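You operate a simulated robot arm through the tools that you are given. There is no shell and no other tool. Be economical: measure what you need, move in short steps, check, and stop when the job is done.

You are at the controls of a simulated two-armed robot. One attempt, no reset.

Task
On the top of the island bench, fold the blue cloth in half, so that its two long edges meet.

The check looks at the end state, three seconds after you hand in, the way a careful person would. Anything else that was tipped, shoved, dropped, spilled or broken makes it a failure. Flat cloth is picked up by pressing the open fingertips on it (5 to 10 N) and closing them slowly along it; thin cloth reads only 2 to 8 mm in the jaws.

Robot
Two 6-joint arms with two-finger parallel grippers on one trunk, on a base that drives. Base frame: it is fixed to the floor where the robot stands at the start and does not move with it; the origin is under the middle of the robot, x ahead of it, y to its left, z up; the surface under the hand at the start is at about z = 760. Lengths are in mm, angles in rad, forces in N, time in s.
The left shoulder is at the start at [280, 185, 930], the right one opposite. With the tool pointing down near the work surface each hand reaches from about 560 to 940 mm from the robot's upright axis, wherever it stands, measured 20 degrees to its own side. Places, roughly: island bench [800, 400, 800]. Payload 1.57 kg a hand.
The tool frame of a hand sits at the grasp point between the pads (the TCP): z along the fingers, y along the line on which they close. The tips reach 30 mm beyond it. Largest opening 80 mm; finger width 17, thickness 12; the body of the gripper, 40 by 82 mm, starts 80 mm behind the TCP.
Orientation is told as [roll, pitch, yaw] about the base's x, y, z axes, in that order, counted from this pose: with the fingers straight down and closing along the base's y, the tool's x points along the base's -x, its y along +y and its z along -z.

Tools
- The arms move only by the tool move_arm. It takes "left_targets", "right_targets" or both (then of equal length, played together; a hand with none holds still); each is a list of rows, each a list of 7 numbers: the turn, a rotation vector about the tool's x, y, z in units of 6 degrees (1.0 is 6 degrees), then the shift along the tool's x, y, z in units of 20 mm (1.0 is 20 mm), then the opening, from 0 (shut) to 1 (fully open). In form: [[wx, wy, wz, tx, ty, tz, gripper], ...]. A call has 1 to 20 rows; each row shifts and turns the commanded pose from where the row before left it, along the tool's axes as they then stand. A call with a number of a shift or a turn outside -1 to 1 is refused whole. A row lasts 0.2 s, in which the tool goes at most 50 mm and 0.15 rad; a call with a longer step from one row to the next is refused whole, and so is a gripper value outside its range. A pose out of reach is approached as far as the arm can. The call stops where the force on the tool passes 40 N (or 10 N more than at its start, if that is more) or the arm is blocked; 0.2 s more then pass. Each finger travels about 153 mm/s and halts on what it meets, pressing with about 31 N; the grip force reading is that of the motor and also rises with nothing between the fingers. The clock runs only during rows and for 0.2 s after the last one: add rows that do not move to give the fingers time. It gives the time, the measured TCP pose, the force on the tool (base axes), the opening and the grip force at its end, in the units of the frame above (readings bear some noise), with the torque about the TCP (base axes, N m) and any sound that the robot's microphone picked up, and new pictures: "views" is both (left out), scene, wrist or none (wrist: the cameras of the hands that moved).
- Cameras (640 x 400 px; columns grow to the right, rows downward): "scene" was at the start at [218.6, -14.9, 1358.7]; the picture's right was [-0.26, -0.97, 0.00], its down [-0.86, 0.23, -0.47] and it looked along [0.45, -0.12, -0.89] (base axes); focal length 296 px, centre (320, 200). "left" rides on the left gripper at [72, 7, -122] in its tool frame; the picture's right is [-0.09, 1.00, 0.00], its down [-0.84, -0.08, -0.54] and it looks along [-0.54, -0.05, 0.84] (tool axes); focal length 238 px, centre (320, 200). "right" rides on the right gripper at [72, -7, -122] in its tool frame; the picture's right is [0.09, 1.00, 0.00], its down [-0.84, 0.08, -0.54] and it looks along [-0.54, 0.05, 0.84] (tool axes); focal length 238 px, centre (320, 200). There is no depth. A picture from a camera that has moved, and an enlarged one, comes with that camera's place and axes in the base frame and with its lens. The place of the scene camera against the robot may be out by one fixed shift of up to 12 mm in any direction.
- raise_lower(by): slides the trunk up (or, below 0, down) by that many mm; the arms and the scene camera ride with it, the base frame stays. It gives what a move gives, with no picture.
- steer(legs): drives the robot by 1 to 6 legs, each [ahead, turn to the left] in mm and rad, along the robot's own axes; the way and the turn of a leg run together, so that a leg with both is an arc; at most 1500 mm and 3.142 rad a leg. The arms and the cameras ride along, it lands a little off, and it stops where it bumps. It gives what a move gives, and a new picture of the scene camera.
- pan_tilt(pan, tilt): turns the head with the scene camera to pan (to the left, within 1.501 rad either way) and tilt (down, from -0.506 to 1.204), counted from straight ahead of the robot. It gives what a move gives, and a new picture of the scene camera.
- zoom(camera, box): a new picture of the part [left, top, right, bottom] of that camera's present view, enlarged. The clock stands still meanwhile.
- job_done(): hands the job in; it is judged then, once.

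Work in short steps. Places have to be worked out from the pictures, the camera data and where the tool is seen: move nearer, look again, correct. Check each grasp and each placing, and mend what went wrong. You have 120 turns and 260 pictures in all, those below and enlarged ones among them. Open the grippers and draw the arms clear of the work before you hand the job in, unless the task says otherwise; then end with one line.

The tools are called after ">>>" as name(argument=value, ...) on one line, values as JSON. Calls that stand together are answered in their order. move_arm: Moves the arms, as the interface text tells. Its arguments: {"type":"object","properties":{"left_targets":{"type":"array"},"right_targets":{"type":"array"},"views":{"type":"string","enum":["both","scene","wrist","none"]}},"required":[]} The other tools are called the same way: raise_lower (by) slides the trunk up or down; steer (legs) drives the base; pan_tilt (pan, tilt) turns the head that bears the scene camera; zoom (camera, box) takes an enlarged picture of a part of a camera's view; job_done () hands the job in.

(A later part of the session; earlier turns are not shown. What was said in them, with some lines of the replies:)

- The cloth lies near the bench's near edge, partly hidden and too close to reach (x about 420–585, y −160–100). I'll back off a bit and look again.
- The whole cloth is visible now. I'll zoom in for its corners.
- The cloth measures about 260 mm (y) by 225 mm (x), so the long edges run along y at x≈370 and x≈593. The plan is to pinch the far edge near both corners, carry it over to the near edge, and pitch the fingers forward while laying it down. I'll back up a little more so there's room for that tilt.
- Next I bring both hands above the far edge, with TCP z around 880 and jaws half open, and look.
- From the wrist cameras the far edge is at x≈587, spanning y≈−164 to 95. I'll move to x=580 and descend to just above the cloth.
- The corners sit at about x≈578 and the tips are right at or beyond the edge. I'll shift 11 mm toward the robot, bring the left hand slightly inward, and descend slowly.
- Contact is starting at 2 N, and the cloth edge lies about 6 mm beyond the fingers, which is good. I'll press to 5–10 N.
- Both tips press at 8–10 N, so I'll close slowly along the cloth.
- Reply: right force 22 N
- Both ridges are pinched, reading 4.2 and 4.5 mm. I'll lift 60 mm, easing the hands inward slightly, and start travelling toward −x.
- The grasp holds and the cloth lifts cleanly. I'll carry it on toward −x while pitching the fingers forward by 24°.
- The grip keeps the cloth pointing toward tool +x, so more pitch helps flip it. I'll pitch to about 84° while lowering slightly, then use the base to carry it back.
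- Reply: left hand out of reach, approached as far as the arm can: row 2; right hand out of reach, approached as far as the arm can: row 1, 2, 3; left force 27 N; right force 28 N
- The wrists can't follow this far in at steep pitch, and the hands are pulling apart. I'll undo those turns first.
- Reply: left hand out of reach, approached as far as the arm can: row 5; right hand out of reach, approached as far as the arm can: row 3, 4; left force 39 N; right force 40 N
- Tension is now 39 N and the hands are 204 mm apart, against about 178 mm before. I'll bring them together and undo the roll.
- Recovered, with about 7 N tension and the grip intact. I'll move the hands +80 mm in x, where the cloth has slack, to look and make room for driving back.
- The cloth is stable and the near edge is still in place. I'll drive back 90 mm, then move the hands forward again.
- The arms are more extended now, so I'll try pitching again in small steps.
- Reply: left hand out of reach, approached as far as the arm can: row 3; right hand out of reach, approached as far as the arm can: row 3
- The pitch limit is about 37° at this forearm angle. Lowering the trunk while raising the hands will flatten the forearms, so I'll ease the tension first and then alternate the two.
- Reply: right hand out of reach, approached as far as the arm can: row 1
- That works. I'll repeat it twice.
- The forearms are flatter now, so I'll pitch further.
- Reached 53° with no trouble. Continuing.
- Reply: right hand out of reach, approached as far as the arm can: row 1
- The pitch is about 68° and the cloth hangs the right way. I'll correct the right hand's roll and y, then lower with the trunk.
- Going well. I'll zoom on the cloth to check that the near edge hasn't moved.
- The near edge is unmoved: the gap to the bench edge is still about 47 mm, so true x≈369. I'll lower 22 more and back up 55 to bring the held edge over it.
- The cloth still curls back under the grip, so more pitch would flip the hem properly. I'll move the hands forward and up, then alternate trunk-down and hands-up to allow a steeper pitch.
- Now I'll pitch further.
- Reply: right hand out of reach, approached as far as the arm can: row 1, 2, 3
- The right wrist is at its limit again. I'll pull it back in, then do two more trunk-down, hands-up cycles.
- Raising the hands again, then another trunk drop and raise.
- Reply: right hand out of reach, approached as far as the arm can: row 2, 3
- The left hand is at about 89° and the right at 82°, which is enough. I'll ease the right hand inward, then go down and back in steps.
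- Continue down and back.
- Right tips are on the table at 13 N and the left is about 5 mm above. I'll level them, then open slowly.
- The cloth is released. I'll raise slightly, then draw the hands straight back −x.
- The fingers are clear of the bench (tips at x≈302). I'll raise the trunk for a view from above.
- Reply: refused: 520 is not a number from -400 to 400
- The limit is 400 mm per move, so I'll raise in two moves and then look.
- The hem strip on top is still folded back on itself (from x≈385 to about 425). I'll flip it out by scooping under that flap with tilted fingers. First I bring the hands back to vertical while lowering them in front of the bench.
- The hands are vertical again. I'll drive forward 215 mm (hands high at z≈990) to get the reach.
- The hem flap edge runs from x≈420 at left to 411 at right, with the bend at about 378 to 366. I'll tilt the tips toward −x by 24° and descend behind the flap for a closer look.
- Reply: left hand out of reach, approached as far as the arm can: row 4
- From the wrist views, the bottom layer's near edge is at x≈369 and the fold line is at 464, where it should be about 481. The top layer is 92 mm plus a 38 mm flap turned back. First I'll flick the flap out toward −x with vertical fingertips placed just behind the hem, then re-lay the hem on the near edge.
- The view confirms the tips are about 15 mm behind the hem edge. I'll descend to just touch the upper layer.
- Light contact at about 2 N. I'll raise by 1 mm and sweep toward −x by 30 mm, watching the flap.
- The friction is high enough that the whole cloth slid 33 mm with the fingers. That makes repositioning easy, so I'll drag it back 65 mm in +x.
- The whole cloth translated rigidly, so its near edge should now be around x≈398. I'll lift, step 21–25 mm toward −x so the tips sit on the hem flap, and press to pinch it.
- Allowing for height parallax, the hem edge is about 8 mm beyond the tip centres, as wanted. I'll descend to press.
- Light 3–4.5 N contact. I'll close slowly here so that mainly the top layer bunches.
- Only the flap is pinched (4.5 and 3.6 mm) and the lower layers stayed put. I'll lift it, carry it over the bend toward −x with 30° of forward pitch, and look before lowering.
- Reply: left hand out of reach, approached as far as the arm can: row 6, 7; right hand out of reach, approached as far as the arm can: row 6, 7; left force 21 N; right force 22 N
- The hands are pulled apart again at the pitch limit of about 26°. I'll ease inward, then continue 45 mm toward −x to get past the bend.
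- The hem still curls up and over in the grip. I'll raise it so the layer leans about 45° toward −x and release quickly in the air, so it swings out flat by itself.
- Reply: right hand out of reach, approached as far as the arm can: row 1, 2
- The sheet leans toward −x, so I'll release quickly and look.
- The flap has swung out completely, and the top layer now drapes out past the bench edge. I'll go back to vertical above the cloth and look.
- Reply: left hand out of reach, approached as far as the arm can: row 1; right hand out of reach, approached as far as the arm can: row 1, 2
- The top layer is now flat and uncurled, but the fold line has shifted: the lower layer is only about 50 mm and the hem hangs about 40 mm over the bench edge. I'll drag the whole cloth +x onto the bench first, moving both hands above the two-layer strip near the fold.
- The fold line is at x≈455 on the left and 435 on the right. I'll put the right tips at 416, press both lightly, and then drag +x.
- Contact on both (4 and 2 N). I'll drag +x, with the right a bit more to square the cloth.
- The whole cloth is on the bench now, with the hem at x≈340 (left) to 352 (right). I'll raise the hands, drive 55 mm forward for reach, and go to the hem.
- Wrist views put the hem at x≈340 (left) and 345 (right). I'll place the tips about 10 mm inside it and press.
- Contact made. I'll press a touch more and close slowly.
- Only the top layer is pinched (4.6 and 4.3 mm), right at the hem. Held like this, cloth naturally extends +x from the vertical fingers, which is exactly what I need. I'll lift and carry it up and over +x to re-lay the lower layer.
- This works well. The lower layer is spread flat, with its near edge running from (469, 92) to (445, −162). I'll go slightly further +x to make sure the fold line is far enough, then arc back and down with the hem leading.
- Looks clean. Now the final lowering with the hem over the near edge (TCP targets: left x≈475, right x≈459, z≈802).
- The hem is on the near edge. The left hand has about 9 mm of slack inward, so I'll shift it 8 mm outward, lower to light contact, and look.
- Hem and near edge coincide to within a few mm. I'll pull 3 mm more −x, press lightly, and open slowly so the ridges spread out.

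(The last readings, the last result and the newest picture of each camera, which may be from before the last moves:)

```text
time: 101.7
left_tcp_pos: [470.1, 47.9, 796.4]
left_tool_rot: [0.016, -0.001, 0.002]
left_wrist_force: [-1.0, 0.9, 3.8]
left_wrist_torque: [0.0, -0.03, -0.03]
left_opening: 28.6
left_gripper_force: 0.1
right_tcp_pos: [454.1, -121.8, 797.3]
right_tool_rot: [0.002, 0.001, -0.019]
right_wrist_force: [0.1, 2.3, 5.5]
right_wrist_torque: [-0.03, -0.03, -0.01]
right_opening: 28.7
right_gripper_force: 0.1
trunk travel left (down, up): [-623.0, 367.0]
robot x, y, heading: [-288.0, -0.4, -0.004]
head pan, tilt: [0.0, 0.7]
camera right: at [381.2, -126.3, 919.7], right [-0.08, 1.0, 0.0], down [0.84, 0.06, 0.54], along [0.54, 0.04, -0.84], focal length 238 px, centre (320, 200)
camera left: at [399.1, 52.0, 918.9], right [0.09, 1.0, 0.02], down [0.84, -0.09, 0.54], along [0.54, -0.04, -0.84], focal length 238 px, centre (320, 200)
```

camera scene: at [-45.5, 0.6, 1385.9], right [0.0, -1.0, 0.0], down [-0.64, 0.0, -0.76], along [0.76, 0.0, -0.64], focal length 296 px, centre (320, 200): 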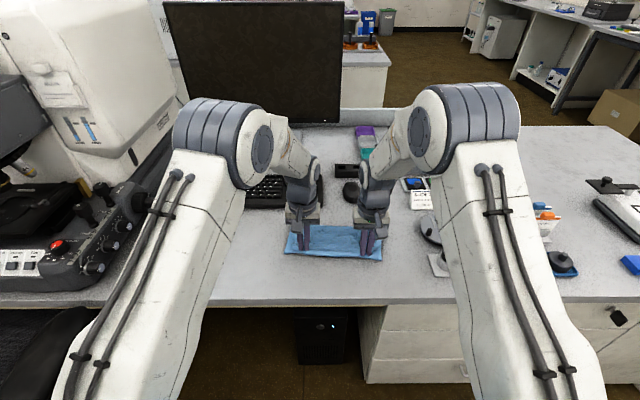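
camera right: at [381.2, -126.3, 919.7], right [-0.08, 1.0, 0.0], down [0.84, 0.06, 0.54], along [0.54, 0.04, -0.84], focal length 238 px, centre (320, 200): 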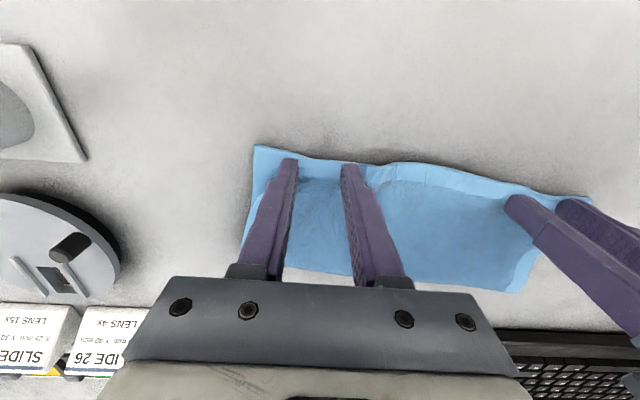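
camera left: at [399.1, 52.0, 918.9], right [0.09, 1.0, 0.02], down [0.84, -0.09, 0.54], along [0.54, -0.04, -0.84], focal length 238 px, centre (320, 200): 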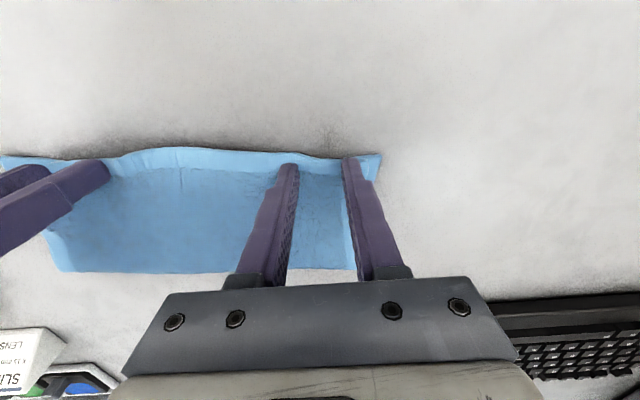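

Ridges flattened and edges nearly meet. I'll lift the hands clear and look from above.

>>> move_arm(left_targets=[[0, 0, 0, 0, 0, -0.5, 0.4], [0, 0, 0, 0, 0, -1, 0.4], [0, 0, 0, -0.9, 0, -1, 0.4], [0, 0, 0, -0.9, 0, -1, 0.4], [0, 0, 0, -0.9, 0, -1, 0.4]], right_targets=[[0, 0, 0, 0, 0, -0.5, 0.4], [0, 0, 0, 0, 0, -1, 0.4], [0, 0, 0, -0.9, 0, -1, 0.4], [0, 0, 0, -0.9, 0, -1, 0.4], [0, 0, 0, -0.9, 0, -1, 0.4]], views="wrist")

>>> zoom(camera="scene", box=[260, 210, 400, 270])

```text
time: 102.9
left_tcp_pos: [526.1, 45.7, 886.1]
left_tool_rot: [0.015, 0.001, 0.001]
left_wrist_force: [0.8, 0.9, -0.2]
left_wrist_torque: [-0.01, 0.0, 0.01]
left_opening: 32.1
left_gripper_force: 0.1
right_tcp_pos: [508.1, -123.2, 886.5]
right_tool_rot: [0.001, 0.0, -0.017]
right_wrist_force: [0.0, 0.1, -0.7]
right_wrist_torque: [-0.04, 0.0, -0.02]
right_opening: 32.1
right_gripper_force: 0.1
trunk travel left (down, up): [-623.0, 367.0]
robot x, y, heading: [-292.7, 4.3, -0.002]
head pan, tilt: [0.0, 0.7]
camera right: at [435.6, -128.1, 1009.7], right [-0.07, 1.0, 0.0], down [0.84, 0.06, 0.54], along [0.54, 0.04, -0.84], focal length 238 px, centre (320, 200)
camera left: at [454.1, 50.2, 1008.8], right [0.09, 1.0, 0.02], down [0.84, -0.09, 0.54], along [0.54, -0.04, -0.84], focal length 238 px, centre (320, 200)
```

right: 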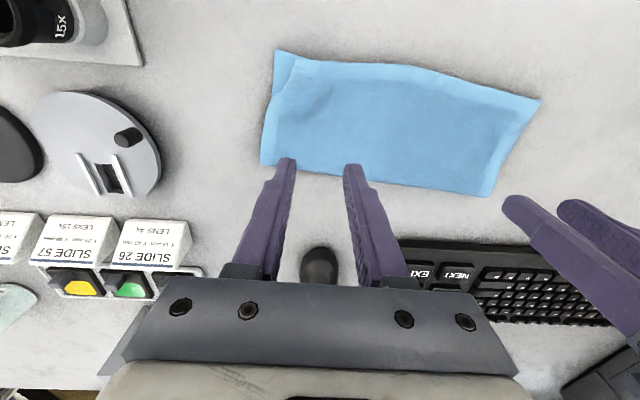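
left: 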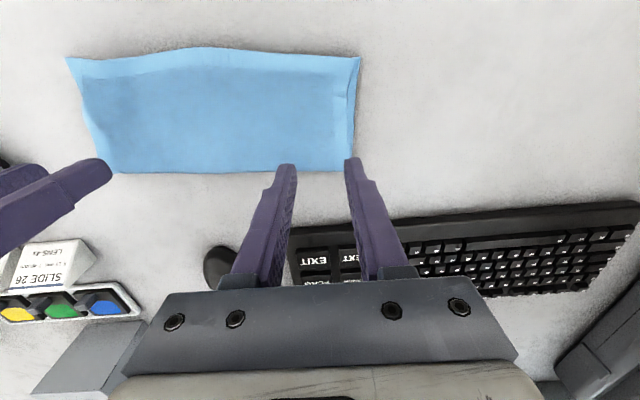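

```text
4.57 times, centred on (330, 240) of scene
camera zoom: at [-45.5, 0.6, 1385.8], right [0.0, -1.0, 0.0], down [-0.64, 0.0, -0.76], along [0.76, 0.0, -0.64], focal length 1356 px, centre (274, 17)
```

zoom: 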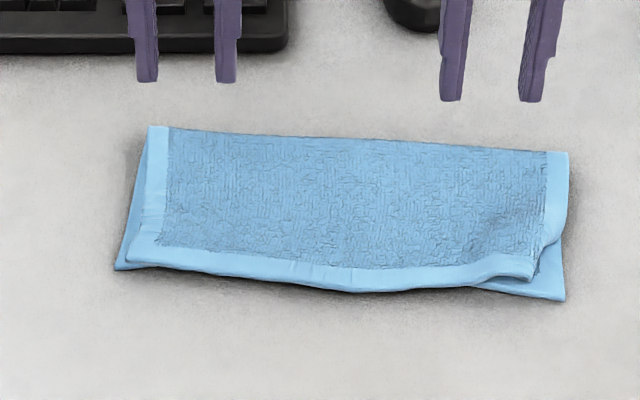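

Nearly done. The left corner matches and the long edges meet, but the top layer's right corner sits about 18 mm inward. I'll re-pinch only the top layer there and pull it outward.

>>> move_arm(right_targets=[[0, 0, 0, 0.6, 0, 0.9, 0.32], [0, 0, 0, 0.65, 0, 0.9, 0.32], [0, 0, 0, 0.65, 0, 0.9, 0.32], [0, 0, 0, 0.65, 0, 0.9, 0.32], [0, 0, 0, 0, 0, 0.5, 0.32]], views="wrist")

```text
time: 104.1
left_tcp_pos: [525.3, 46.9, 886.2]
left_tool_rot: [0.017, -0.001, 0.0]
left_wrist_force: [1.2, -0.1, -0.7]
left_wrist_torque: [-0.01, 0.0, -0.02]
left_opening: 31.8
left_gripper_force: 0.1
right_tcp_pos: [458.5, -122.9, 805.3]
right_tool_rot: [0.002, 0.0, -0.017]
right_wrist_force: [0.1, -0.8, 0.9]
right_wrist_torque: [0.04, 0.02, 0.02]
right_opening: 25.5
right_gripper_force: 0.0
trunk travel left (down, up): [-623.0, 367.0]
robot x, y, heading: [-286.2, -2.5, -0.008]
head pan, tilt: [0.0, 0.7]
camera right: at [384.6, -127.1, 927.3], right [-0.08, 1.0, 0.0], down [0.84, 0.06, 0.54], along [0.54, 0.04, -0.84], focal length 238 px, centre (320, 200)
```

right: 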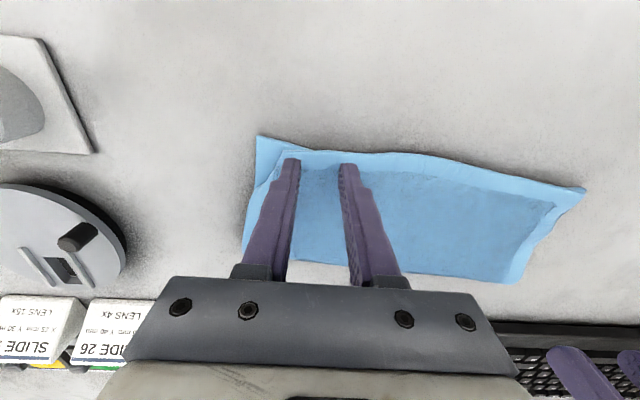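

The outer finger is right at the top layer's corner, so I'll press lightly.

>>> move_arm(right_targets=[[0, 0, 0, 0, 0, 0.3, 0.32], [0, 0, 0, 0, 0, 0.07, 0.32], [0, 0, 0, 0, 0, 0.05, 0.32]], views="none")

```text
time: 104.9
left_tcp_pos: [524.1, 45.9, 886.6]
left_tool_rot: [0.016, -0.003, 0.0]
left_wrist_force: [0.6, -0.6, 0.6]
left_wrist_torque: [0.02, -0.02, 0.01]
left_opening: 32.1
left_gripper_force: 0.0
right_tcp_pos: [458.9, -123.0, 796.6]
right_tool_rot: [0.003, -0.002, -0.016]
right_wrist_force: [-1.8, 0.9, 6.9]
right_wrist_torque: [-0.12, 0.04, -0.02]
right_opening: 25.5
right_gripper_force: 0.1
trunk travel left (down, up): [-623.0, 367.0]
robot x, y, heading: [-286.2, -0.4, -0.005]
head pan, tilt: [0.0, 0.7]
```

Contact is 7 N. I'll back off slightly and close slowly.

>>> move_arm(right_targets=[[0, 0, 0, 0, 0, -0.03, 0.29], [0, 0, 0, 0, 0, 0, 0.25], [0, 0, 0, 0, 0, 0, 0.21], [0, 0, 0, 0, 0, 0, 0.17], [0, 0, 0, 0, 0, 0, 0.13], [0, 0, 0, 0, 0, 0, 0.09], [0, 0, 0, 0, 0, 0, 0.05], [0, 0, 0, 0, 0, 0, 0], [0, 0, 0, 0, 0, 0, 0], [0, 0, 0, 0, 0, -0.2, 0]], views="wrist")

```text
time: 107.1
left_tcp_pos: [524.0, 46.1, 884.9]
left_tool_rot: [0.016, 0.0, 0.0]
left_wrist_force: [0.3, 0.7, 0.5]
left_wrist_torque: [0.01, 0.01, 0.01]
left_opening: 32.1
left_gripper_force: 0.0
right_tcp_pos: [456.3, -120.7, 801.3]
right_tool_rot: [0.0, -0.002, -0.019]
right_wrist_force: [0.2, -0.4, 1.7]
right_wrist_torque: [-0.02, 0.04, -0.02]
right_opening: 3.6
right_gripper_force: 24.7
trunk travel left (down, up): [-623.0, 367.0]
robot x, y, heading: [-288.9, -1.9, 0.001]
head pan, tilt: [0.0, 0.7]
camera right: at [384.5, -127.2, 923.5], right [-0.08, 1.0, 0.0], down [0.84, 0.06, 0.54], along [0.54, 0.04, -0.84], focal length 238 px, centre (320, 200)
```

right: 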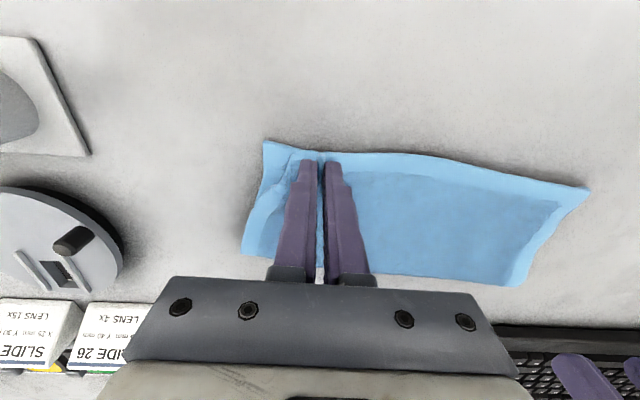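

Pinched at 3.6 mm, so just the top layer. I'll pull outward 14 mm in −y, then look.

>>> move_arm(right_targets=[[0, 0, 0, 0.05, -0.25, -0.05, 0], [0, 0, 0, 0.05, -0.25, 0, 0], [0, 0, 0, 0, -0.25, 0, 0]], views="wrist")

>>> zoom(camera="scene", box=[260, 210, 400, 270])

```text
time: 107.9
left_tcp_pos: [524.6, 48.0, 887.1]
left_tool_rot: [0.016, -0.002, 0.001]
left_wrist_force: [0.6, -0.8, 0.0]
left_wrist_torque: [0.01, -0.02, -0.02]
left_opening: 32.1
left_gripper_force: 0.0
right_tcp_pos: [454.9, -137.6, 802.5]
right_tool_rot: [0.001, 0.001, -0.016]
right_wrist_force: [-0.8, 1.2, 0.5]
right_wrist_torque: [0.0, 0.0, -0.03]
right_opening: 3.7
right_gripper_force: 25.2
trunk travel left (down, up): [-623.0, 367.0]
robot x, y, heading: [-292.5, 0.0, -0.006]
head pan, tilt: [0.0, 0.7]
camera right: at [382.1, -141.9, 925.0], right [-0.08, 1.0, 0.0], down [0.84, 0.06, 0.54], along [0.54, 0.04, -0.84], focal length 238 px, centre (320, 200)
```

right: 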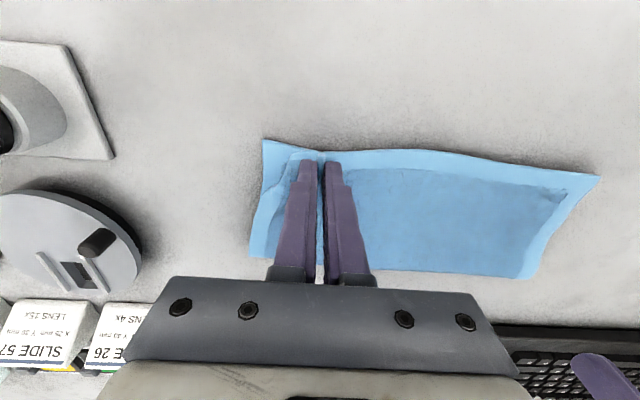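

```text
4.57 times, centred on (330, 240) of scene
camera zoom: at [-45.4, 0.7, 1385.8], right [0.0, -1.0, 0.0], down [-0.64, 0.0, -0.76], along [0.76, 0.0, -0.64], focal length 1356 px, centre (274, 17)
```

zoom: 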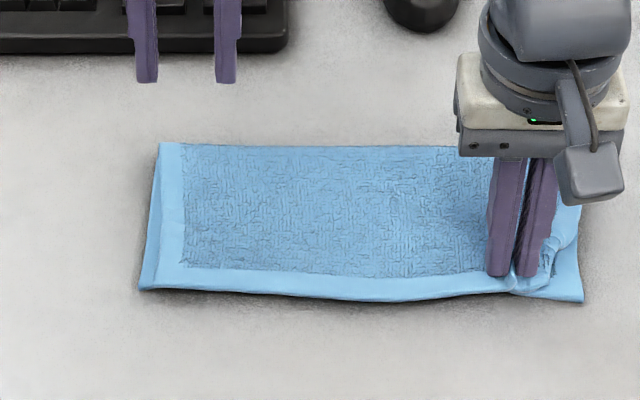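

The whole cloth slid along this time. I'll lift the pinched corner about 25 mm off the lower layer, move it outward in the air, and lay it down again.

>>> move_arm(right_targets=[[0, 0, 0, 0, 0, -0.6, 0], [0, 0, 0, 0, 0, -0.6, 0], [0, 0, 0, 0, -0.35, 0, 0], [0, 0, 0, 0.1, -0.35, 0, 0], [0, 0, 0, 0, 0, 0, 0]], views="wrist")

>>> zoom(camera="scene", box=[260, 210, 400, 270])

```text
time: 109.1
left_tcp_pos: [526.2, 47.3, 885.6]
left_tool_rot: [0.017, 0.0, 0.0]
left_wrist_force: [-0.3, 0.1, 0.4]
left_wrist_torque: [-0.01, -0.02, 0.03]
left_opening: 31.9
left_gripper_force: 0.0
right_tcp_pos: [453.1, -150.0, 827.1]
right_tool_rot: [0.002, 0.0, -0.019]
right_wrist_force: [0.2, -0.4, -0.3]
right_wrist_torque: [-0.02, 0.02, -0.03]
right_opening: 3.7
right_gripper_force: 24.9
trunk travel left (down, up): [-623.0, 367.0]
robot x, y, heading: [-283.0, 1.7, -0.006]
head pan, tilt: [0.0, 0.7]
camera right: at [380.1, -155.6, 949.1], right [-0.08, 1.0, 0.0], down [0.84, 0.06, 0.54], along [0.54, 0.04, -0.84], focal length 238 px, centre (320, 200)
```

right: 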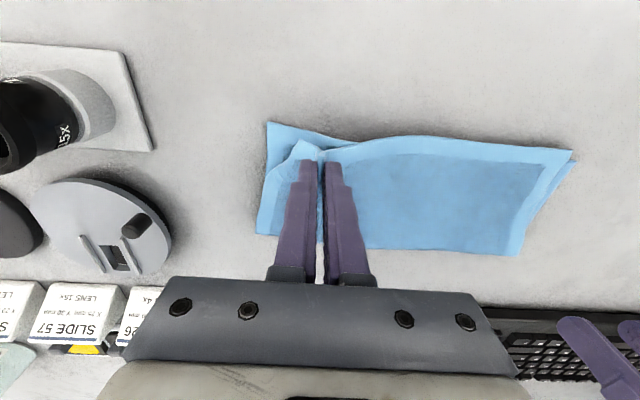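

```text
4.57 times, centred on (330, 240) of scene
camera zoom: at [-45.4, 0.6, 1385.8], right [0.0, -1.0, 0.0], down [-0.64, 0.0, -0.76], along [0.76, 0.0, -0.64], focal length 1356 px, centre (274, 17)
```

zoom: 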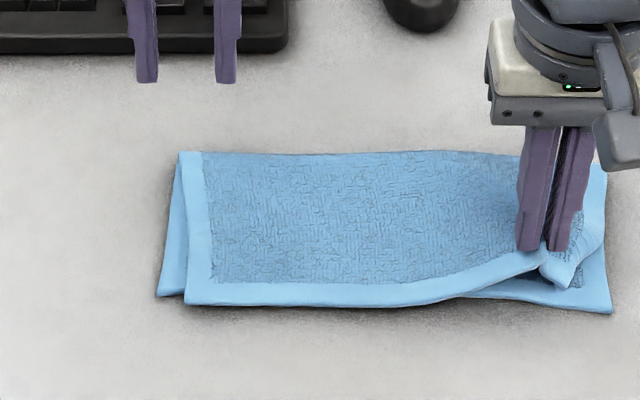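

Now the left end of the top layer slid in. I'll lay this corner down and spread it by opening under light pressure, keep the right hand there as a hold, and then pull the left end back out with the left hand.

>>> move_arm(right_targets=[[0, 0, 0, 0.2, -0.1, 0.6, 0], [0, 0, 0, 0.2, -0.1, 0.6, 0], [0, 0, 0, 0, 0, 0.15, 0], [0, 0, 0, 0, 0, 0.1, 0.05], [0, 0, 0, 0, 0, 0.05, 0.1], [0, 0, 0, 0, 0, 0, 0.15], [0, 0, 0, 0, 0, 0, 0.2], [0, 0, 0, 0, 0, 0, 0.25], [0, 0, 0, 0, 0, 0, 0.3], [0, 0, 0, 0, 0, 0, 0.35]], views="wrist")

>>> zoom(camera="scene", box=[260, 210, 400, 270])

```text
time: 111.3
left_tcp_pos: [523.6, 47.0, 885.2]
left_tool_rot: [0.016, -0.003, 0.0]
left_wrist_force: [0.7, 0.1, -0.1]
left_wrist_torque: [0.0, -0.01, -0.01]
left_opening: 32.0
left_gripper_force: 0.1
right_tcp_pos: [444.8, -153.8, 797.1]
right_tool_rot: [0.001, -0.002, -0.017]
right_wrist_force: [0.0, 2.3, 9.8]
right_wrist_torque: [-0.04, -0.02, 0.02]
right_opening: 22.6
right_gripper_force: 0.1
trunk travel left (down, up): [-623.0, 367.0]
robot x, y, heading: [-284.8, 2.1, -0.007]
head pan, tilt: [0.0, 0.7]
camera right: at [371.9, -159.3, 918.8], right [-0.08, 1.0, 0.0], down [0.84, 0.06, 0.54], along [0.54, 0.04, -0.84], focal length 238 px, centre (320, 200)
```

right: 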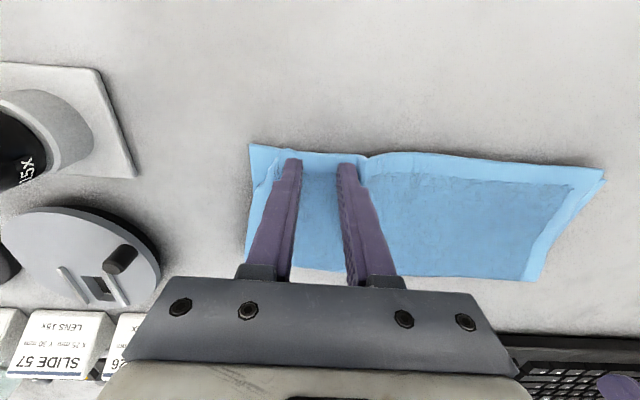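

```text
4.57 times, centred on (330, 240) of scene
camera zoom: at [-45.8, 0.8, 1385.9], right [0.0, -1.0, 0.0], down [-0.64, 0.0, -0.77], along [0.77, 0.0, -0.64], focal length 1356 px, centre (274, 17)
```

zoom: 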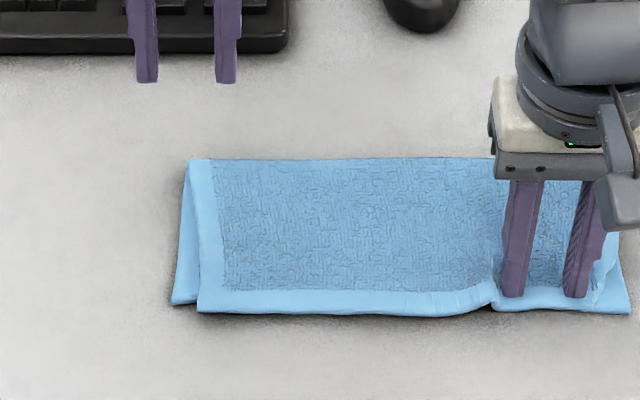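

The right corner is much better. I'll lift the right hand straight up to see the result.

>>> move_arm(right_targets=[[0, 0, 0, 0, 0, -0.5, 0.35], [0, 0, 0, 0, 0, -1, 0.35], [0, 0, 0, -0.9, 0, -1, 0.35], [0, 0, 0, -0.9, 0, -1, 0.35], [0, 0, 0, -0.9, 0, -0.8, 0.35]], views="wrist")

>>> zoom(camera="scene", box=[270, 220, 410, 280])

```text
time: 112.5
left_tcp_pos: [525.0, 46.3, 885.8]
left_tool_rot: [0.018, 0.001, -0.001]
left_wrist_force: [0.3, -0.3, 0.3]
left_wrist_torque: [-0.01, 0.02, -0.01]
left_opening: 31.7
left_gripper_force: 0.1
right_tcp_pos: [499.3, -154.7, 882.2]
right_tool_rot: [0.002, 0.001, -0.015]
right_wrist_force: [-0.1, -0.4, 1.0]
right_wrist_torque: [-0.01, -0.01, -0.01]
right_opening: 28.1
right_gripper_force: 0.0
trunk travel left (down, up): [-623.0, 367.0]
robot x, y, heading: [-291.2, -3.9, -0.004]
head pan, tilt: [0.0, 0.7]
camera right: at [426.8, -160.5, 1004.5], right [-0.07, 1.0, 0.0], down [0.84, 0.06, 0.54], along [0.54, 0.04, -0.84], focal length 238 px, centre (320, 200)
```

right: 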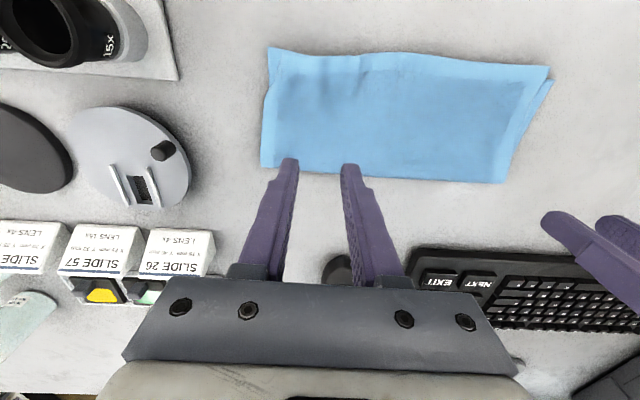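

```text
4.57 times, centred on (340, 250) of scene
camera zoom: at [-45.5, 0.6, 1385.8], right [0.0, -1.0, 0.0], down [-0.64, 0.0, -0.76], along [0.76, 0.0, -0.64], focal length 1356 px, centre (229, -29)
```

zoom: 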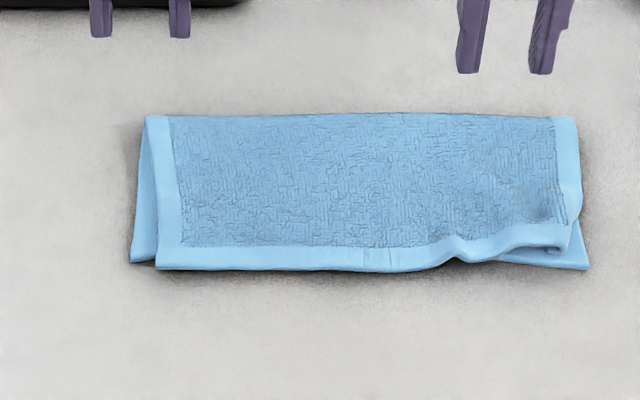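

After springing back, the top hem runs from (424, 41) to (446, −192), while the bottom edge runs from (431, 56) to (431, −203). I'll pinch both top corners with small gathers, close to the corners, and stretch the hem out onto the bottom edge.

>>> move_arm(left_targets=[[0, 0, 0, 0.92, -0.24, 0.8, 0.2], [0, 0, 0, 0.92, -0.24, 0.8, 0.2], [0, 0, 0, 0.92, -0.24, 0.8, 0.2], [0, 0, 0, 0.92, -0.24, 0.8, 0.2], [0, 0, 0, 0.92, -0.24, 0.8, 0.2]], right_targets=[[0, 0, 0, 0.45, -0.19, 0.76, 0.2], [0, 0, 0, 0.45, -0.19, 0.76, 0.2], [0, 0, 0, 0.45, -0.19, 0.76, 0.2], [0, 0, 0, 0.45, -0.19, 0.76, 0.2], [0, 0, 0, 0.45, -0.19, 0.76, 0.2]], views="wrist")

```text
time: 113.7
left_tcp_pos: [433.1, 23.8, 805.9]
left_tool_rot: [0.016, -0.002, 0.0]
left_wrist_force: [-0.5, -0.6, 0.4]
left_wrist_torque: [0.02, 0.02, -0.02]
left_opening: 16.0
left_gripper_force: 0.1
right_tcp_pos: [453.9, -173.6, 806.0]
right_tool_rot: [0.003, -0.002, -0.018]
right_wrist_force: [1.3, 0.4, -0.7]
right_wrist_torque: [0.01, 0.04, -0.03]
right_opening: 15.9
right_gripper_force: 0.1
trunk travel left (down, up): [-623.0, 367.0]
robot x, y, heading: [-287.8, -0.2, -0.006]
head pan, tilt: [0.0, 0.7]
camera right: at [380.7, -178.5, 928.6], right [-0.07, 1.0, 0.0], down [0.84, 0.06, 0.54], along [0.54, 0.04, -0.84], focal length 238 px, centre (320, 200)
camera left: at [361.5, 27.5, 928.2], right [0.09, 1.0, 0.02], down [0.84, -0.09, 0.54], along [0.54, -0.04, -0.84], focal length 238 px, centre (320, 200)
```

right: 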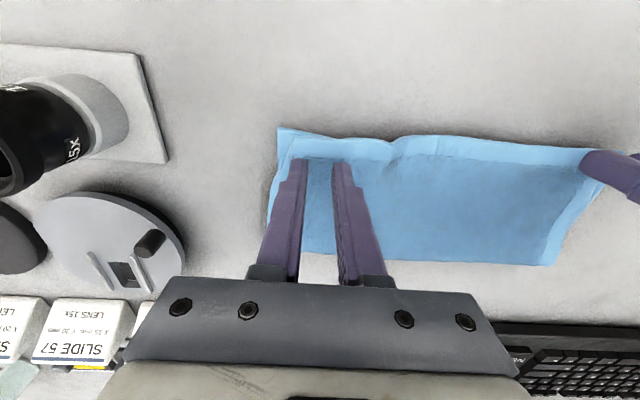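
left: 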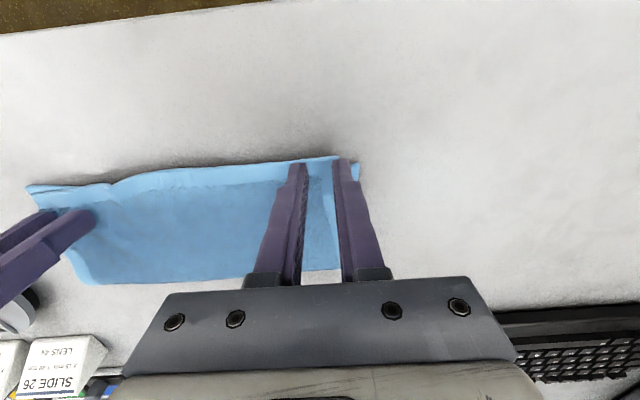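

The left tips are right at the hem edge and the right tips are about 14 mm inside. I'll shift left +8 mm and right −4 mm in x, then press lightly.

>>> move_arm(left_targets=[[0, 0, 0, -0.4, 0, 0, 0.2], [0, 0, 0, 0, 0, 0.3, 0.2], [0, 0, 0, 0, 0, 0.08, 0.2], [0, 0, 0, 0, 0, 0.03, 0.2]], right_targets=[[0, 0, 0, 0.2, 0, 0, 0.2], [0, 0, 0, 0, 0, 0.3, 0.2], [0, 0, 0, 0, 0, 0.08, 0.2], [0, 0, 0, 0, 0, 0.03, 0.2]], views="none")

```text
time: 114.7
left_tcp_pos: [441.0, 24.5, 797.9]
left_tool_rot: [0.018, -0.002, 0.0]
left_wrist_force: [-0.3, -0.3, 0.4]
left_wrist_torque: [0.03, 0.0, -0.02]
left_opening: 16.0
left_gripper_force: 0.0
right_tcp_pos: [449.7, -173.5, 798.3]
right_tool_rot: [0.002, -0.001, -0.016]
right_wrist_force: [-0.8, -0.5, 4.8]
right_wrist_torque: [-0.05, 0.0, 0.03]
right_opening: 16.1
right_gripper_force: 0.0
trunk travel left (down, up): [-623.0, 367.0]
robot x, y, heading: [-287.5, -0.6, -0.0]
head pan, tilt: [0.0, 0.7]
```

The left needs a little more contact; then I close both slowly.

>>> move_arm(left_targets=[[0, 0, 0, 0, 0, 0.05, 0.2], [0, 0, 0, 0, 0, 0.05, 0.2], [0, 0, 0, 0, 0, 0, 0.17], [0, 0, 0, 0, 0, 0, 0.14], [0, 0, 0, 0, 0, 0, 0.11], [0, 0, 0, 0, 0, 0, 0.08], [0, 0, 0, 0, 0, 0, 0.05], [0, 0, 0, 0, 0, 0, 0], [0, 0, 0, 0, 0, 0, 0]], right_targets=[[0, 0, 0, 0, 0, 0, 0.2], [0, 0, 0, 0, 0, 0, 0.2], [0, 0, 0, 0, 0, 0, 0.17], [0, 0, 0, 0, 0, 0, 0.14], [0, 0, 0, 0, 0, 0, 0.11], [0, 0, 0, 0, 0, 0, 0.08], [0, 0, 0, 0, 0, 0, 0.05], [0, 0, 0, 0, 0, 0, 0], [0, 0, 0, 0, 0, 0, 0]], views="wrist")

```text
time: 116.7
left_tcp_pos: [439.7, 23.4, 796.7]
left_tool_rot: [0.015, -0.003, 0.001]
left_wrist_force: [-0.1, 0.7, 3.3]
left_wrist_torque: [0.03, -0.05, -0.04]
left_opening: 0.2
left_gripper_force: 20.9
right_tcp_pos: [447.8, -173.6, 797.8]
right_tool_rot: [0.002, 0.002, -0.018]
right_wrist_force: [0.7, -0.4, 6.2]
right_wrist_torque: [-0.01, 0.01, -0.03]
right_opening: 3.2
right_gripper_force: 24.0
trunk travel left (down, up): [-623.0, 367.0]
robot x, y, heading: [-286.2, 0.8, -0.002]
head pan, tilt: [0.0, 0.7]
camera right: at [376.3, -178.6, 920.6], right [-0.08, 1.0, 0.0], down [0.84, 0.06, 0.54], along [0.54, 0.04, -0.84], focal length 238 px, centre (320, 200)
camera left: at [369.2, 27.9, 918.3], right [0.09, 1.0, 0.02], down [0.84, -0.09, 0.54], along [0.54, -0.04, -0.84], focal length 238 px, centre (320, 200)
```

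right: 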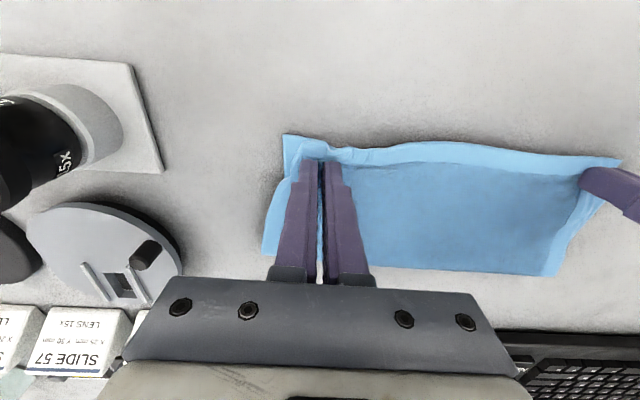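
left: 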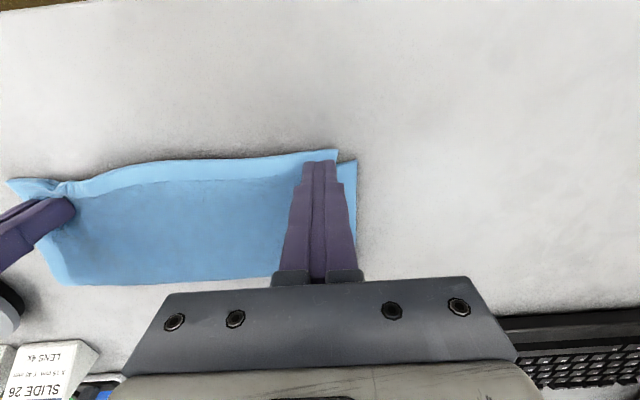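

Right pinched (3.2 mm), left slipped. I'll retry the left with a slightly wider opening and more pressure.

>>> move_arm(left_targets=[[0, 0, 0, 0, -0.1, -0.2, 0.1], [0, 0, 0, 0, 0, 0, 0.28], [0, 0, 0, 0, 0, 0.2, 0.28], [0, 0, 0, 0, 0, 0.1, 0.28], [0, 0, 0, 0, 0, 0.05, 0.28]], views="none")

```text
time: 117.9
left_tcp_pos: [440.7, 21.9, 795.5]
left_tool_rot: [0.015, -0.004, 0.001]
left_wrist_force: [-4.5, 0.5, 18.5]
left_wrist_torque: [-0.17, 0.01, -0.02]
left_opening: 22.0
left_gripper_force: 0.0
right_tcp_pos: [448.8, -173.0, 797.6]
right_tool_rot: [0.003, -0.002, -0.018]
right_wrist_force: [0.5, 0.0, 4.3]
right_wrist_torque: [-0.03, -0.02, -0.04]
right_opening: 2.8
right_gripper_force: 24.3
trunk travel left (down, up): [-623.0, 367.0]
robot x, y, heading: [-287.1, -1.1, -0.004]
head pan, tilt: [0.0, 0.7]
```

That's 18 N, too hard. I'll ease up about 1.5 mm and close.

>>> move_arm(left_targets=[[0, 0, 0, 0, 0, -0.06, 0.27], [0, 0, 0, 0, 0, 0, 0.23], [0, 0, 0, 0, 0, 0, 0.19], [0, 0, 0, 0, 0, 0, 0.15], [0, 0, 0, 0, 0, 0, 0.11], [0, 0, 0, 0, 0, 0, 0.07], [0, 0, 0, 0, 0, 0, 0.03], [0, 0, 0, 0, 0, 0, 0], [0, 0, 0, 0, 0, 0, 0]], views="wrist")

```text
time: 119.9
left_tcp_pos: [440.7, 21.9, 793.8]
left_tool_rot: [0.015, -0.001, 0.0]
left_wrist_force: [-0.2, -4.3, 17.3]
left_wrist_torque: [-0.21, -0.11, -0.02]
left_opening: 3.9
left_gripper_force: 24.9
right_tcp_pos: [448.7, -173.3, 797.6]
right_tool_rot: [0.002, -0.001, -0.017]
right_wrist_force: [1.1, 1.7, 4.5]
right_wrist_torque: [0.02, -0.03, -0.03]
right_opening: 3.1
right_gripper_force: 24.2
trunk travel left (down, up): [-623.0, 367.0]
robot x, y, heading: [-286.9, -4.8, -0.003]
head pan, tilt: [0.0, 0.7]
camera left: at [369.0, 25.4, 916.8], right [0.09, 1.0, 0.02], down [0.84, -0.09, 0.54], along [0.54, -0.04, -0.84], focal length 238 px, centre (320, 200)
```

left: 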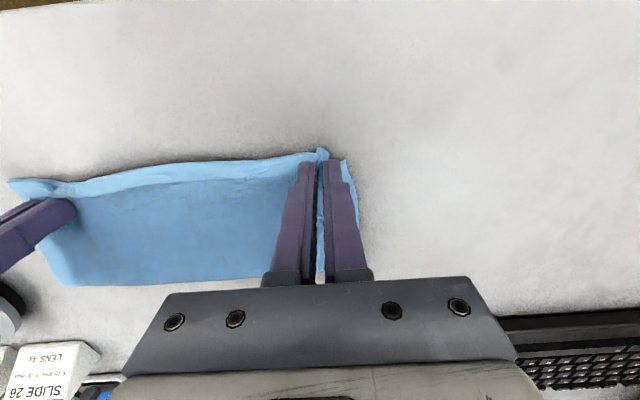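

Both are pinched. I'll lift both 20 mm, stretch outward (left to y≈33, right to y≈−181, with small x corrections), and look.

>>> move_arm(left_targets=[[0, 0, 0, 0, 0, -0.6, 0], [0, 0, 0, 0, 0, -0.6, 0], [0, 0, 0, -0.13, 0.28, 0, 0], [0, 0, 0, -0.13, 0.28, 0, 0], [0, 0, 0, 0, 0, 0, 0]], right_targets=[[0, 0, 0, 0, 0, -0.5, 0], [0, 0, 0, 0, 0, -0.5, 0], [0, 0, 0, 0.12, -0.2, 0, 0], [0, 0, 0, 0.12, -0.2, 0, 0], [0, 0, 0, 0, 0, 0, 0]], views="wrist")

>>> zoom(camera="scene", box=[270, 220, 410, 280])

```text
time: 121.1
left_tcp_pos: [446.4, 31.9, 819.7]
left_tool_rot: [0.012, -0.001, 0.0]
left_wrist_force: [-0.6, -13.8, -0.4]
left_wrist_torque: [-0.4, 0.02, -0.05]
left_opening: 4.1
left_gripper_force: 24.6
right_tcp_pos: [444.2, -180.6, 817.4]
right_tool_rot: [0.001, -0.001, -0.018]
right_wrist_force: [1.3, 12.9, 0.7]
right_wrist_torque: [0.48, 0.03, -0.02]
right_opening: 4.3
right_gripper_force: 24.0
trunk travel left (down, up): [-623.0, 367.0]
robot x, y, heading: [-285.0, -1.1, -0.004]
head pan, tilt: [0.0, 0.7]
camera right: at [371.5, -186.3, 939.9], right [-0.08, 1.0, 0.0], down [0.84, 0.06, 0.54], along [0.54, 0.04, -0.84], focal length 238 px, centre (320, 200)
camera left: at [374.8, 36.0, 940.6], right [0.09, 1.0, 0.01], down [0.84, -0.09, 0.54], along [0.54, -0.04, -0.84], focal length 238 px, centre (320, 200)
```

right: 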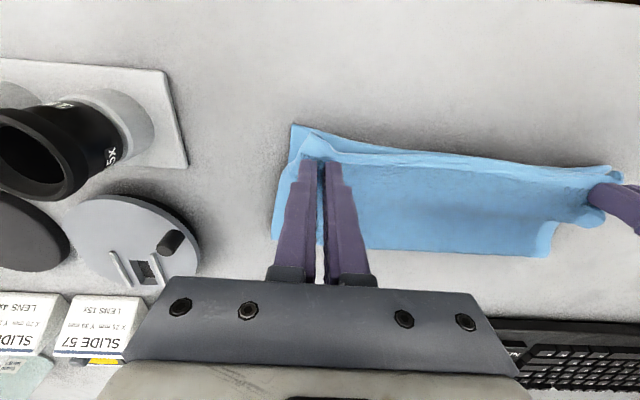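
left: 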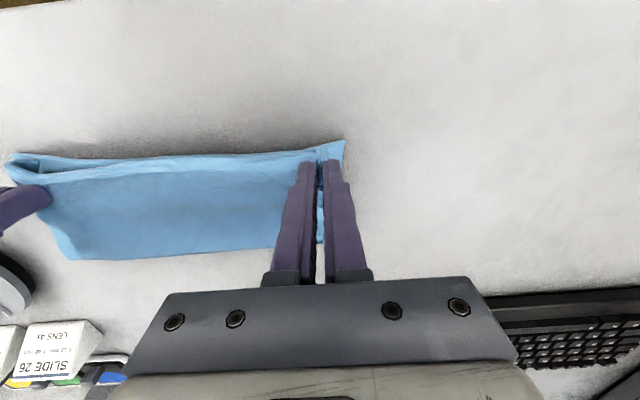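

```text
4.57 times, centred on (340, 250) of scene
camera zoom: at [-45.4, 0.6, 1385.8], right [0.0, -1.0, 0.0], down [-0.64, 0.0, -0.76], along [0.76, 0.0, -0.64], focal length 1356 px, centre (229, -29)
```

zoom: 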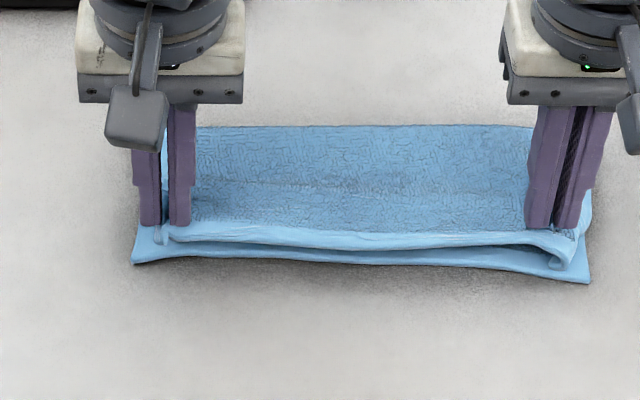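

Well aligned and taut. I'll lower both and open under light pressure to spread the gathers.

>>> move_arm(left_targets=[[0, 0, 0, 0, 0, 0.5, 0], [0, 0, 0, 0, 0, 0.5, 0], [0, 0, 0, 0, 0, 0.15, 0], [0, 0, 0, 0, 0.05, 0.05, 0.05], [0, 0, 0, 0, 0.05, 0, 0.1], [0, 0, 0, 0, 0.05, 0, 0.15], [0, 0, 0, 0, 0.05, 0, 0.2], [0, 0, 0, 0, 0.05, 0, 0.25], [0, 0, 0, 0, 0, 0, 0.3], [0, 0, 0, 0, 0, 0, 0.3]], right_targets=[[0, 0, 0, 0, 0, 0.45, 0], [0, 0, 0, 0, 0, 0.45, 0], [0, 0, 0, 0, 0, 0.1, 0], [0, 0, 0, 0, -0.05, 0.03, 0.05], [0, 0, 0, 0, -0.05, 0, 0.1], [0, 0, 0, 0, -0.05, 0, 0.15], [0, 0, 0, 0, -0.05, 0, 0.2], [0, 0, 0, 0, -0.05, 0, 0.25], [0, 0, 0, 0, 0, 0, 0.3], [0, 0, 0, 0, 0, 0, 0.3]], views="wrist")

>>> zoom(camera="scene", box=[270, 220, 410, 280])

```text
time: 123.3
left_tcp_pos: [445.0, 38.1, 793.5]
left_tool_rot: [0.017, -0.003, 0.002]
left_wrist_force: [0.1, 3.6, 13.0]
left_wrist_torque: [-0.1, -0.03, 0.01]
left_opening: 21.0
left_gripper_force: 0.0
right_tcp_pos: [444.5, -185.5, 798.6]
right_tool_rot: [0.003, -0.001, -0.018]
right_wrist_force: [0.2, -0.3, 2.7]
right_wrist_torque: [-0.02, 0.02, -0.02]
right_opening: 21.5
right_gripper_force: 0.0
trunk travel left (down, up): [-623.0, 367.0]
robot x, y, heading: [-286.1, 4.7, -0.002]
head pan, tilt: [0.0, 0.7]
camera right: at [371.4, -191.6, 920.2], right [-0.08, 1.0, 0.0], down [0.84, 0.06, 0.54], along [0.54, 0.04, -0.84], focal length 238 px, centre (320, 200)
camera left: at [374.6, 42.3, 917.4], right [0.09, 1.0, 0.02], down [0.84, -0.09, 0.54], along [0.54, -0.04, -0.84], focal length 238 px, centre (320, 200)
```

right: 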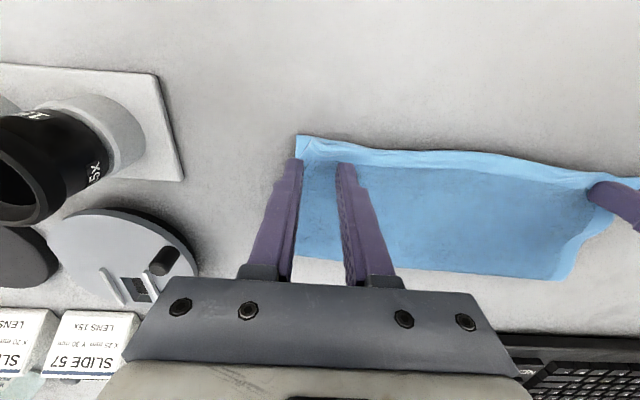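
left: 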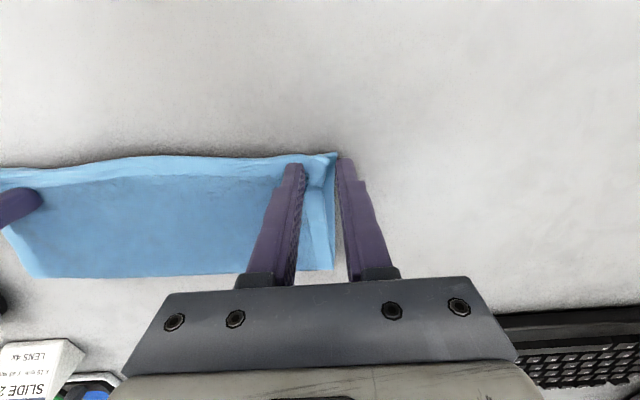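

```text
4.57 times, centred on (340, 250) of scene
camera zoom: at [-46.1, 0.8, 1386.0], right [0.0, -1.0, 0.0], down [-0.64, 0.0, -0.77], along [0.77, 0.0, -0.64], focal length 1356 px, centre (229, -29)
```

zoom: 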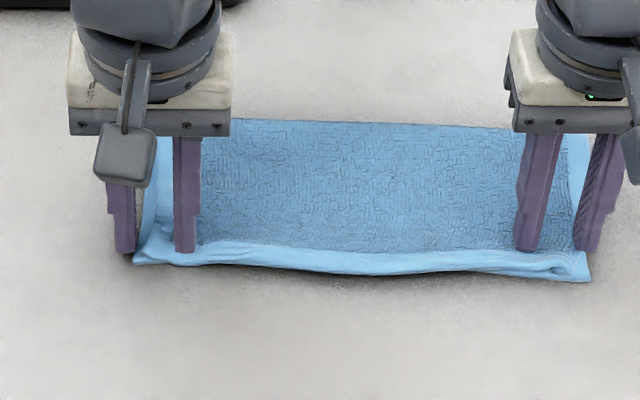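

The edges now meet well at both ends. I'll lift the hands straight up and check.

>>> move_arm(left_targets=[[0, 0, 0, 0, 0, -0.4, 0.3], [0, 0, 0, 0, 0, -1, 0.3], [0, 0, 0, -0.9, 0, -1, 0.3], [0, 0, 0, -0.9, 0, -1, 0.3], [0, 0, 0, -0.9, 0, -1, 0.3]], right_targets=[[0, 0, 0, 0, 0, -0.4, 0.3], [0, 0, 0, 0, 0, -1, 0.3], [0, 0, 0, -0.9, 0, -1, 0.3], [0, 0, 0, -0.9, 0, -1, 0.3], [0, 0, 0, -0.9, 0, -1, 0.3]], views="wrist")

>>> zoom(camera="scene", box=[270, 220, 410, 280])

```text
time: 124.5
left_tcp_pos: [499.5, 37.4, 882.8]
left_tool_rot: [0.014, 0.0, 0.002]
left_wrist_force: [-1.0, -0.4, 0.3]
left_wrist_torque: [-0.01, 0.03, 0.0]
left_opening: 24.1
left_gripper_force: 0.1
right_tcp_pos: [498.6, -186.8, 885.1]
right_tool_rot: [0.002, 0.0, -0.017]
right_wrist_force: [0.6, -0.6, -0.4]
right_wrist_torque: [0.01, -0.02, 0.0]
right_opening: 24.0
right_gripper_force: 0.1
trunk travel left (down, up): [-623.0, 367.0]
robot x, y, heading: [-284.5, 0.6, -0.006]
head pan, tilt: [0.0, 0.7]
camera right: at [425.9, -192.4, 1007.6], right [-0.08, 1.0, 0.0], down [0.84, 0.06, 0.54], along [0.54, 0.04, -0.84], focal length 238 px, centre (320, 200)
camera left: at [429.0, 40.6, 1004.7], right [0.09, 1.0, 0.02], down [0.84, -0.09, 0.54], along [0.54, -0.04, -0.84], focal length 238 px, centre (320, 200)
```

right: 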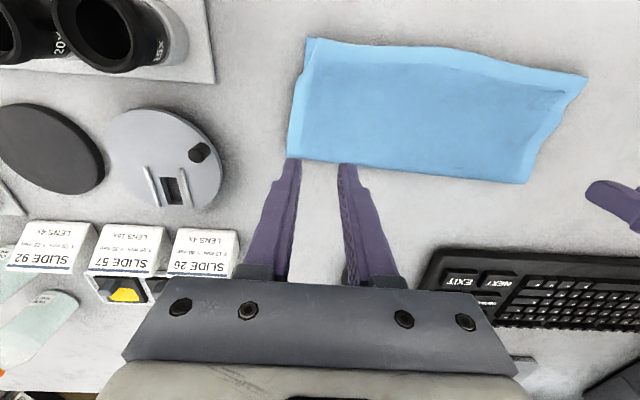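
left: 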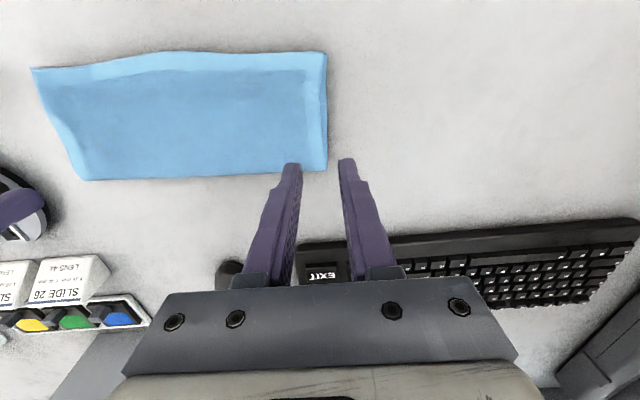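

```text
4.57 times, centred on (340, 250) of scene
camera zoom: at [-45.5, 0.6, 1385.8], right [0.0, -1.0, 0.0], down [-0.64, 0.0, -0.76], along [0.76, 0.0, -0.64], focal length 1356 px, centre (229, -29)
```

zoom: 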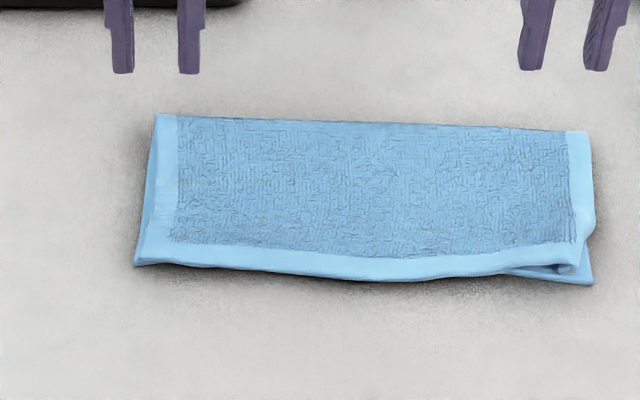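

The cloth is folded in half, with the long edges meeting within a few mm (about 9 mm at the right corner) and the rest of the bench undisturbed. I'll open the grippers, then raise and back away clear of the work for a final check.

>>> move_arm(left_targets=[[0, 0, 0, 0, 0, -1, 0.8], [0, 0, 0, 0, 0, -1, 1]], right_targets=[[0, 0, 0, 0, 0, -1, 0.8], [0, 0, 0, 0, 0, -1, 1]], views="none")

>>> raise_lower(by=80)

>>> steer(legs=[[-250, 0]])

>>> zoom(camera="scene", box=[240, 170, 400, 270])

```text
time: 125.1
left_tcp_pos: [498.3, 36.5, 921.9]
left_tool_rot: [0.015, 0.001, 0.0]
left_wrist_force: [-0.7, -0.1, 0.2]
left_wrist_torque: [0.01, 0.02, 0.0]
left_opening: 79.9
left_gripper_force: 0.1
right_tcp_pos: [498.9, -187.0, 925.8]
right_tool_rot: [0.001, -0.001, -0.018]
right_wrist_force: [0.3, 0.7, -1.0]
right_wrist_torque: [0.0, 0.02, -0.02]
right_opening: 80.1
right_gripper_force: 0.1
trunk travel left (down, up): [-623.0, 367.0]
robot x, y, heading: [-287.2, 2.5, -0.005]
head pan, tilt: [0.0, 0.7]
```

```text
time: 126.3
left_tcp_pos: [499.1, 35.6, 1002.9]
left_tool_rot: [0.016, -0.001, 0.001]
left_wrist_force: [-0.3, -0.5, 0.1]
left_wrist_torque: [0.02, 0.01, 0.01]
left_opening: 80.0
left_gripper_force: 0.0
right_tcp_pos: [497.8, -188.1, 1005.4]
right_tool_rot: [0.002, 0.0, -0.017]
right_wrist_force: [-0.6, 0.2, 0.2]
right_wrist_torque: [-0.01, -0.01, 0.0]
right_opening: 79.8
right_gripper_force: 0.1
trunk travel left (down, up): [-703.0, 287.0]
robot x, y, heading: [-286.3, 2.2, -0.004]
head pan, tilt: [0.0, 0.7]
```

```text
time: 128.1
left_tcp_pos: [247.8, 36.5, 1003.2]
left_tool_rot: [0.016, 0.001, 0.001]
left_wrist_force: [0.5, 0.1, -0.6]
left_wrist_torque: [-0.01, -0.02, 0.02]
left_opening: 80.3
left_gripper_force: 0.1
right_tcp_pos: [246.8, -186.8, 1004.8]
right_tool_rot: [0.003, 0.0, -0.017]
right_wrist_force: [0.1, 0.6, 0.4]
right_wrist_torque: [-0.03, 0.0, -0.01]
right_opening: 79.7
right_gripper_force: 0.0
trunk travel left (down, up): [-703.0, 287.0]
robot x, y, heading: [-540.0, 1.9, -0.005]
head pan, tilt: [0.0, 0.7]
camera scene: at [-297.3, 1.3, 1465.8], right [0.0, -1.0, 0.0], down [-0.64, 0.0, -0.76], along [0.76, 0.0, -0.64], focal length 296 px, centre (320, 200)
```

scene: 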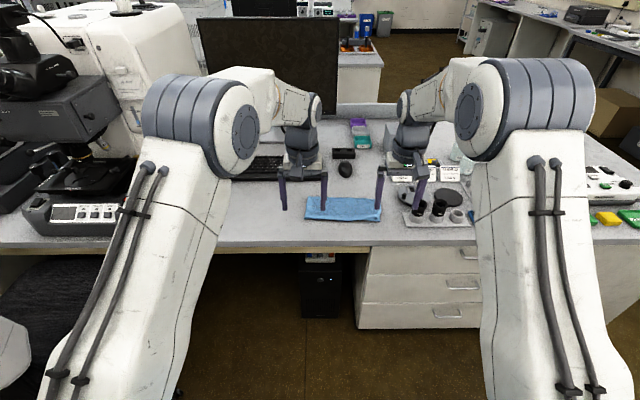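

```text
4.00 times, centred on (320, 220) of scene
camera zoom: at [-297.3, 1.3, 1465.8], right [0.0, -1.0, 0.0], down [-0.64, 0.0, -0.76], along [0.76, 0.0, -0.64], focal length 1186 px, centre (320, 120)
```

zoom: 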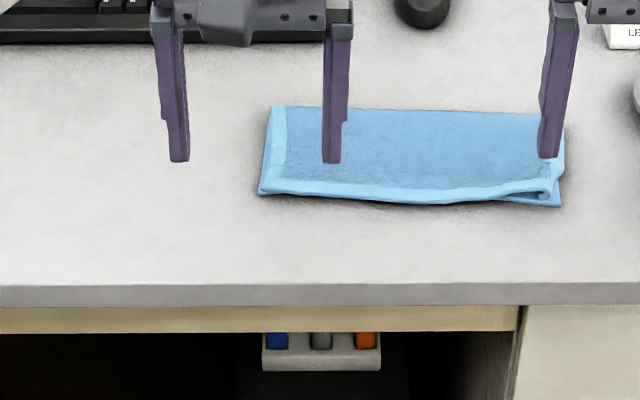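

The fold is neat and the arms are clear, so I'm handing in.

>>> job_done()

```text
The job is handed in.
```

The blue cloth is folded in half on the island bench. Its long edges meet within a few mm, except that the top layer's right corner sits about 9 mm in and is slightly tucked. Nothing else on the bench looked disturbed, and both grippers are open and clear.
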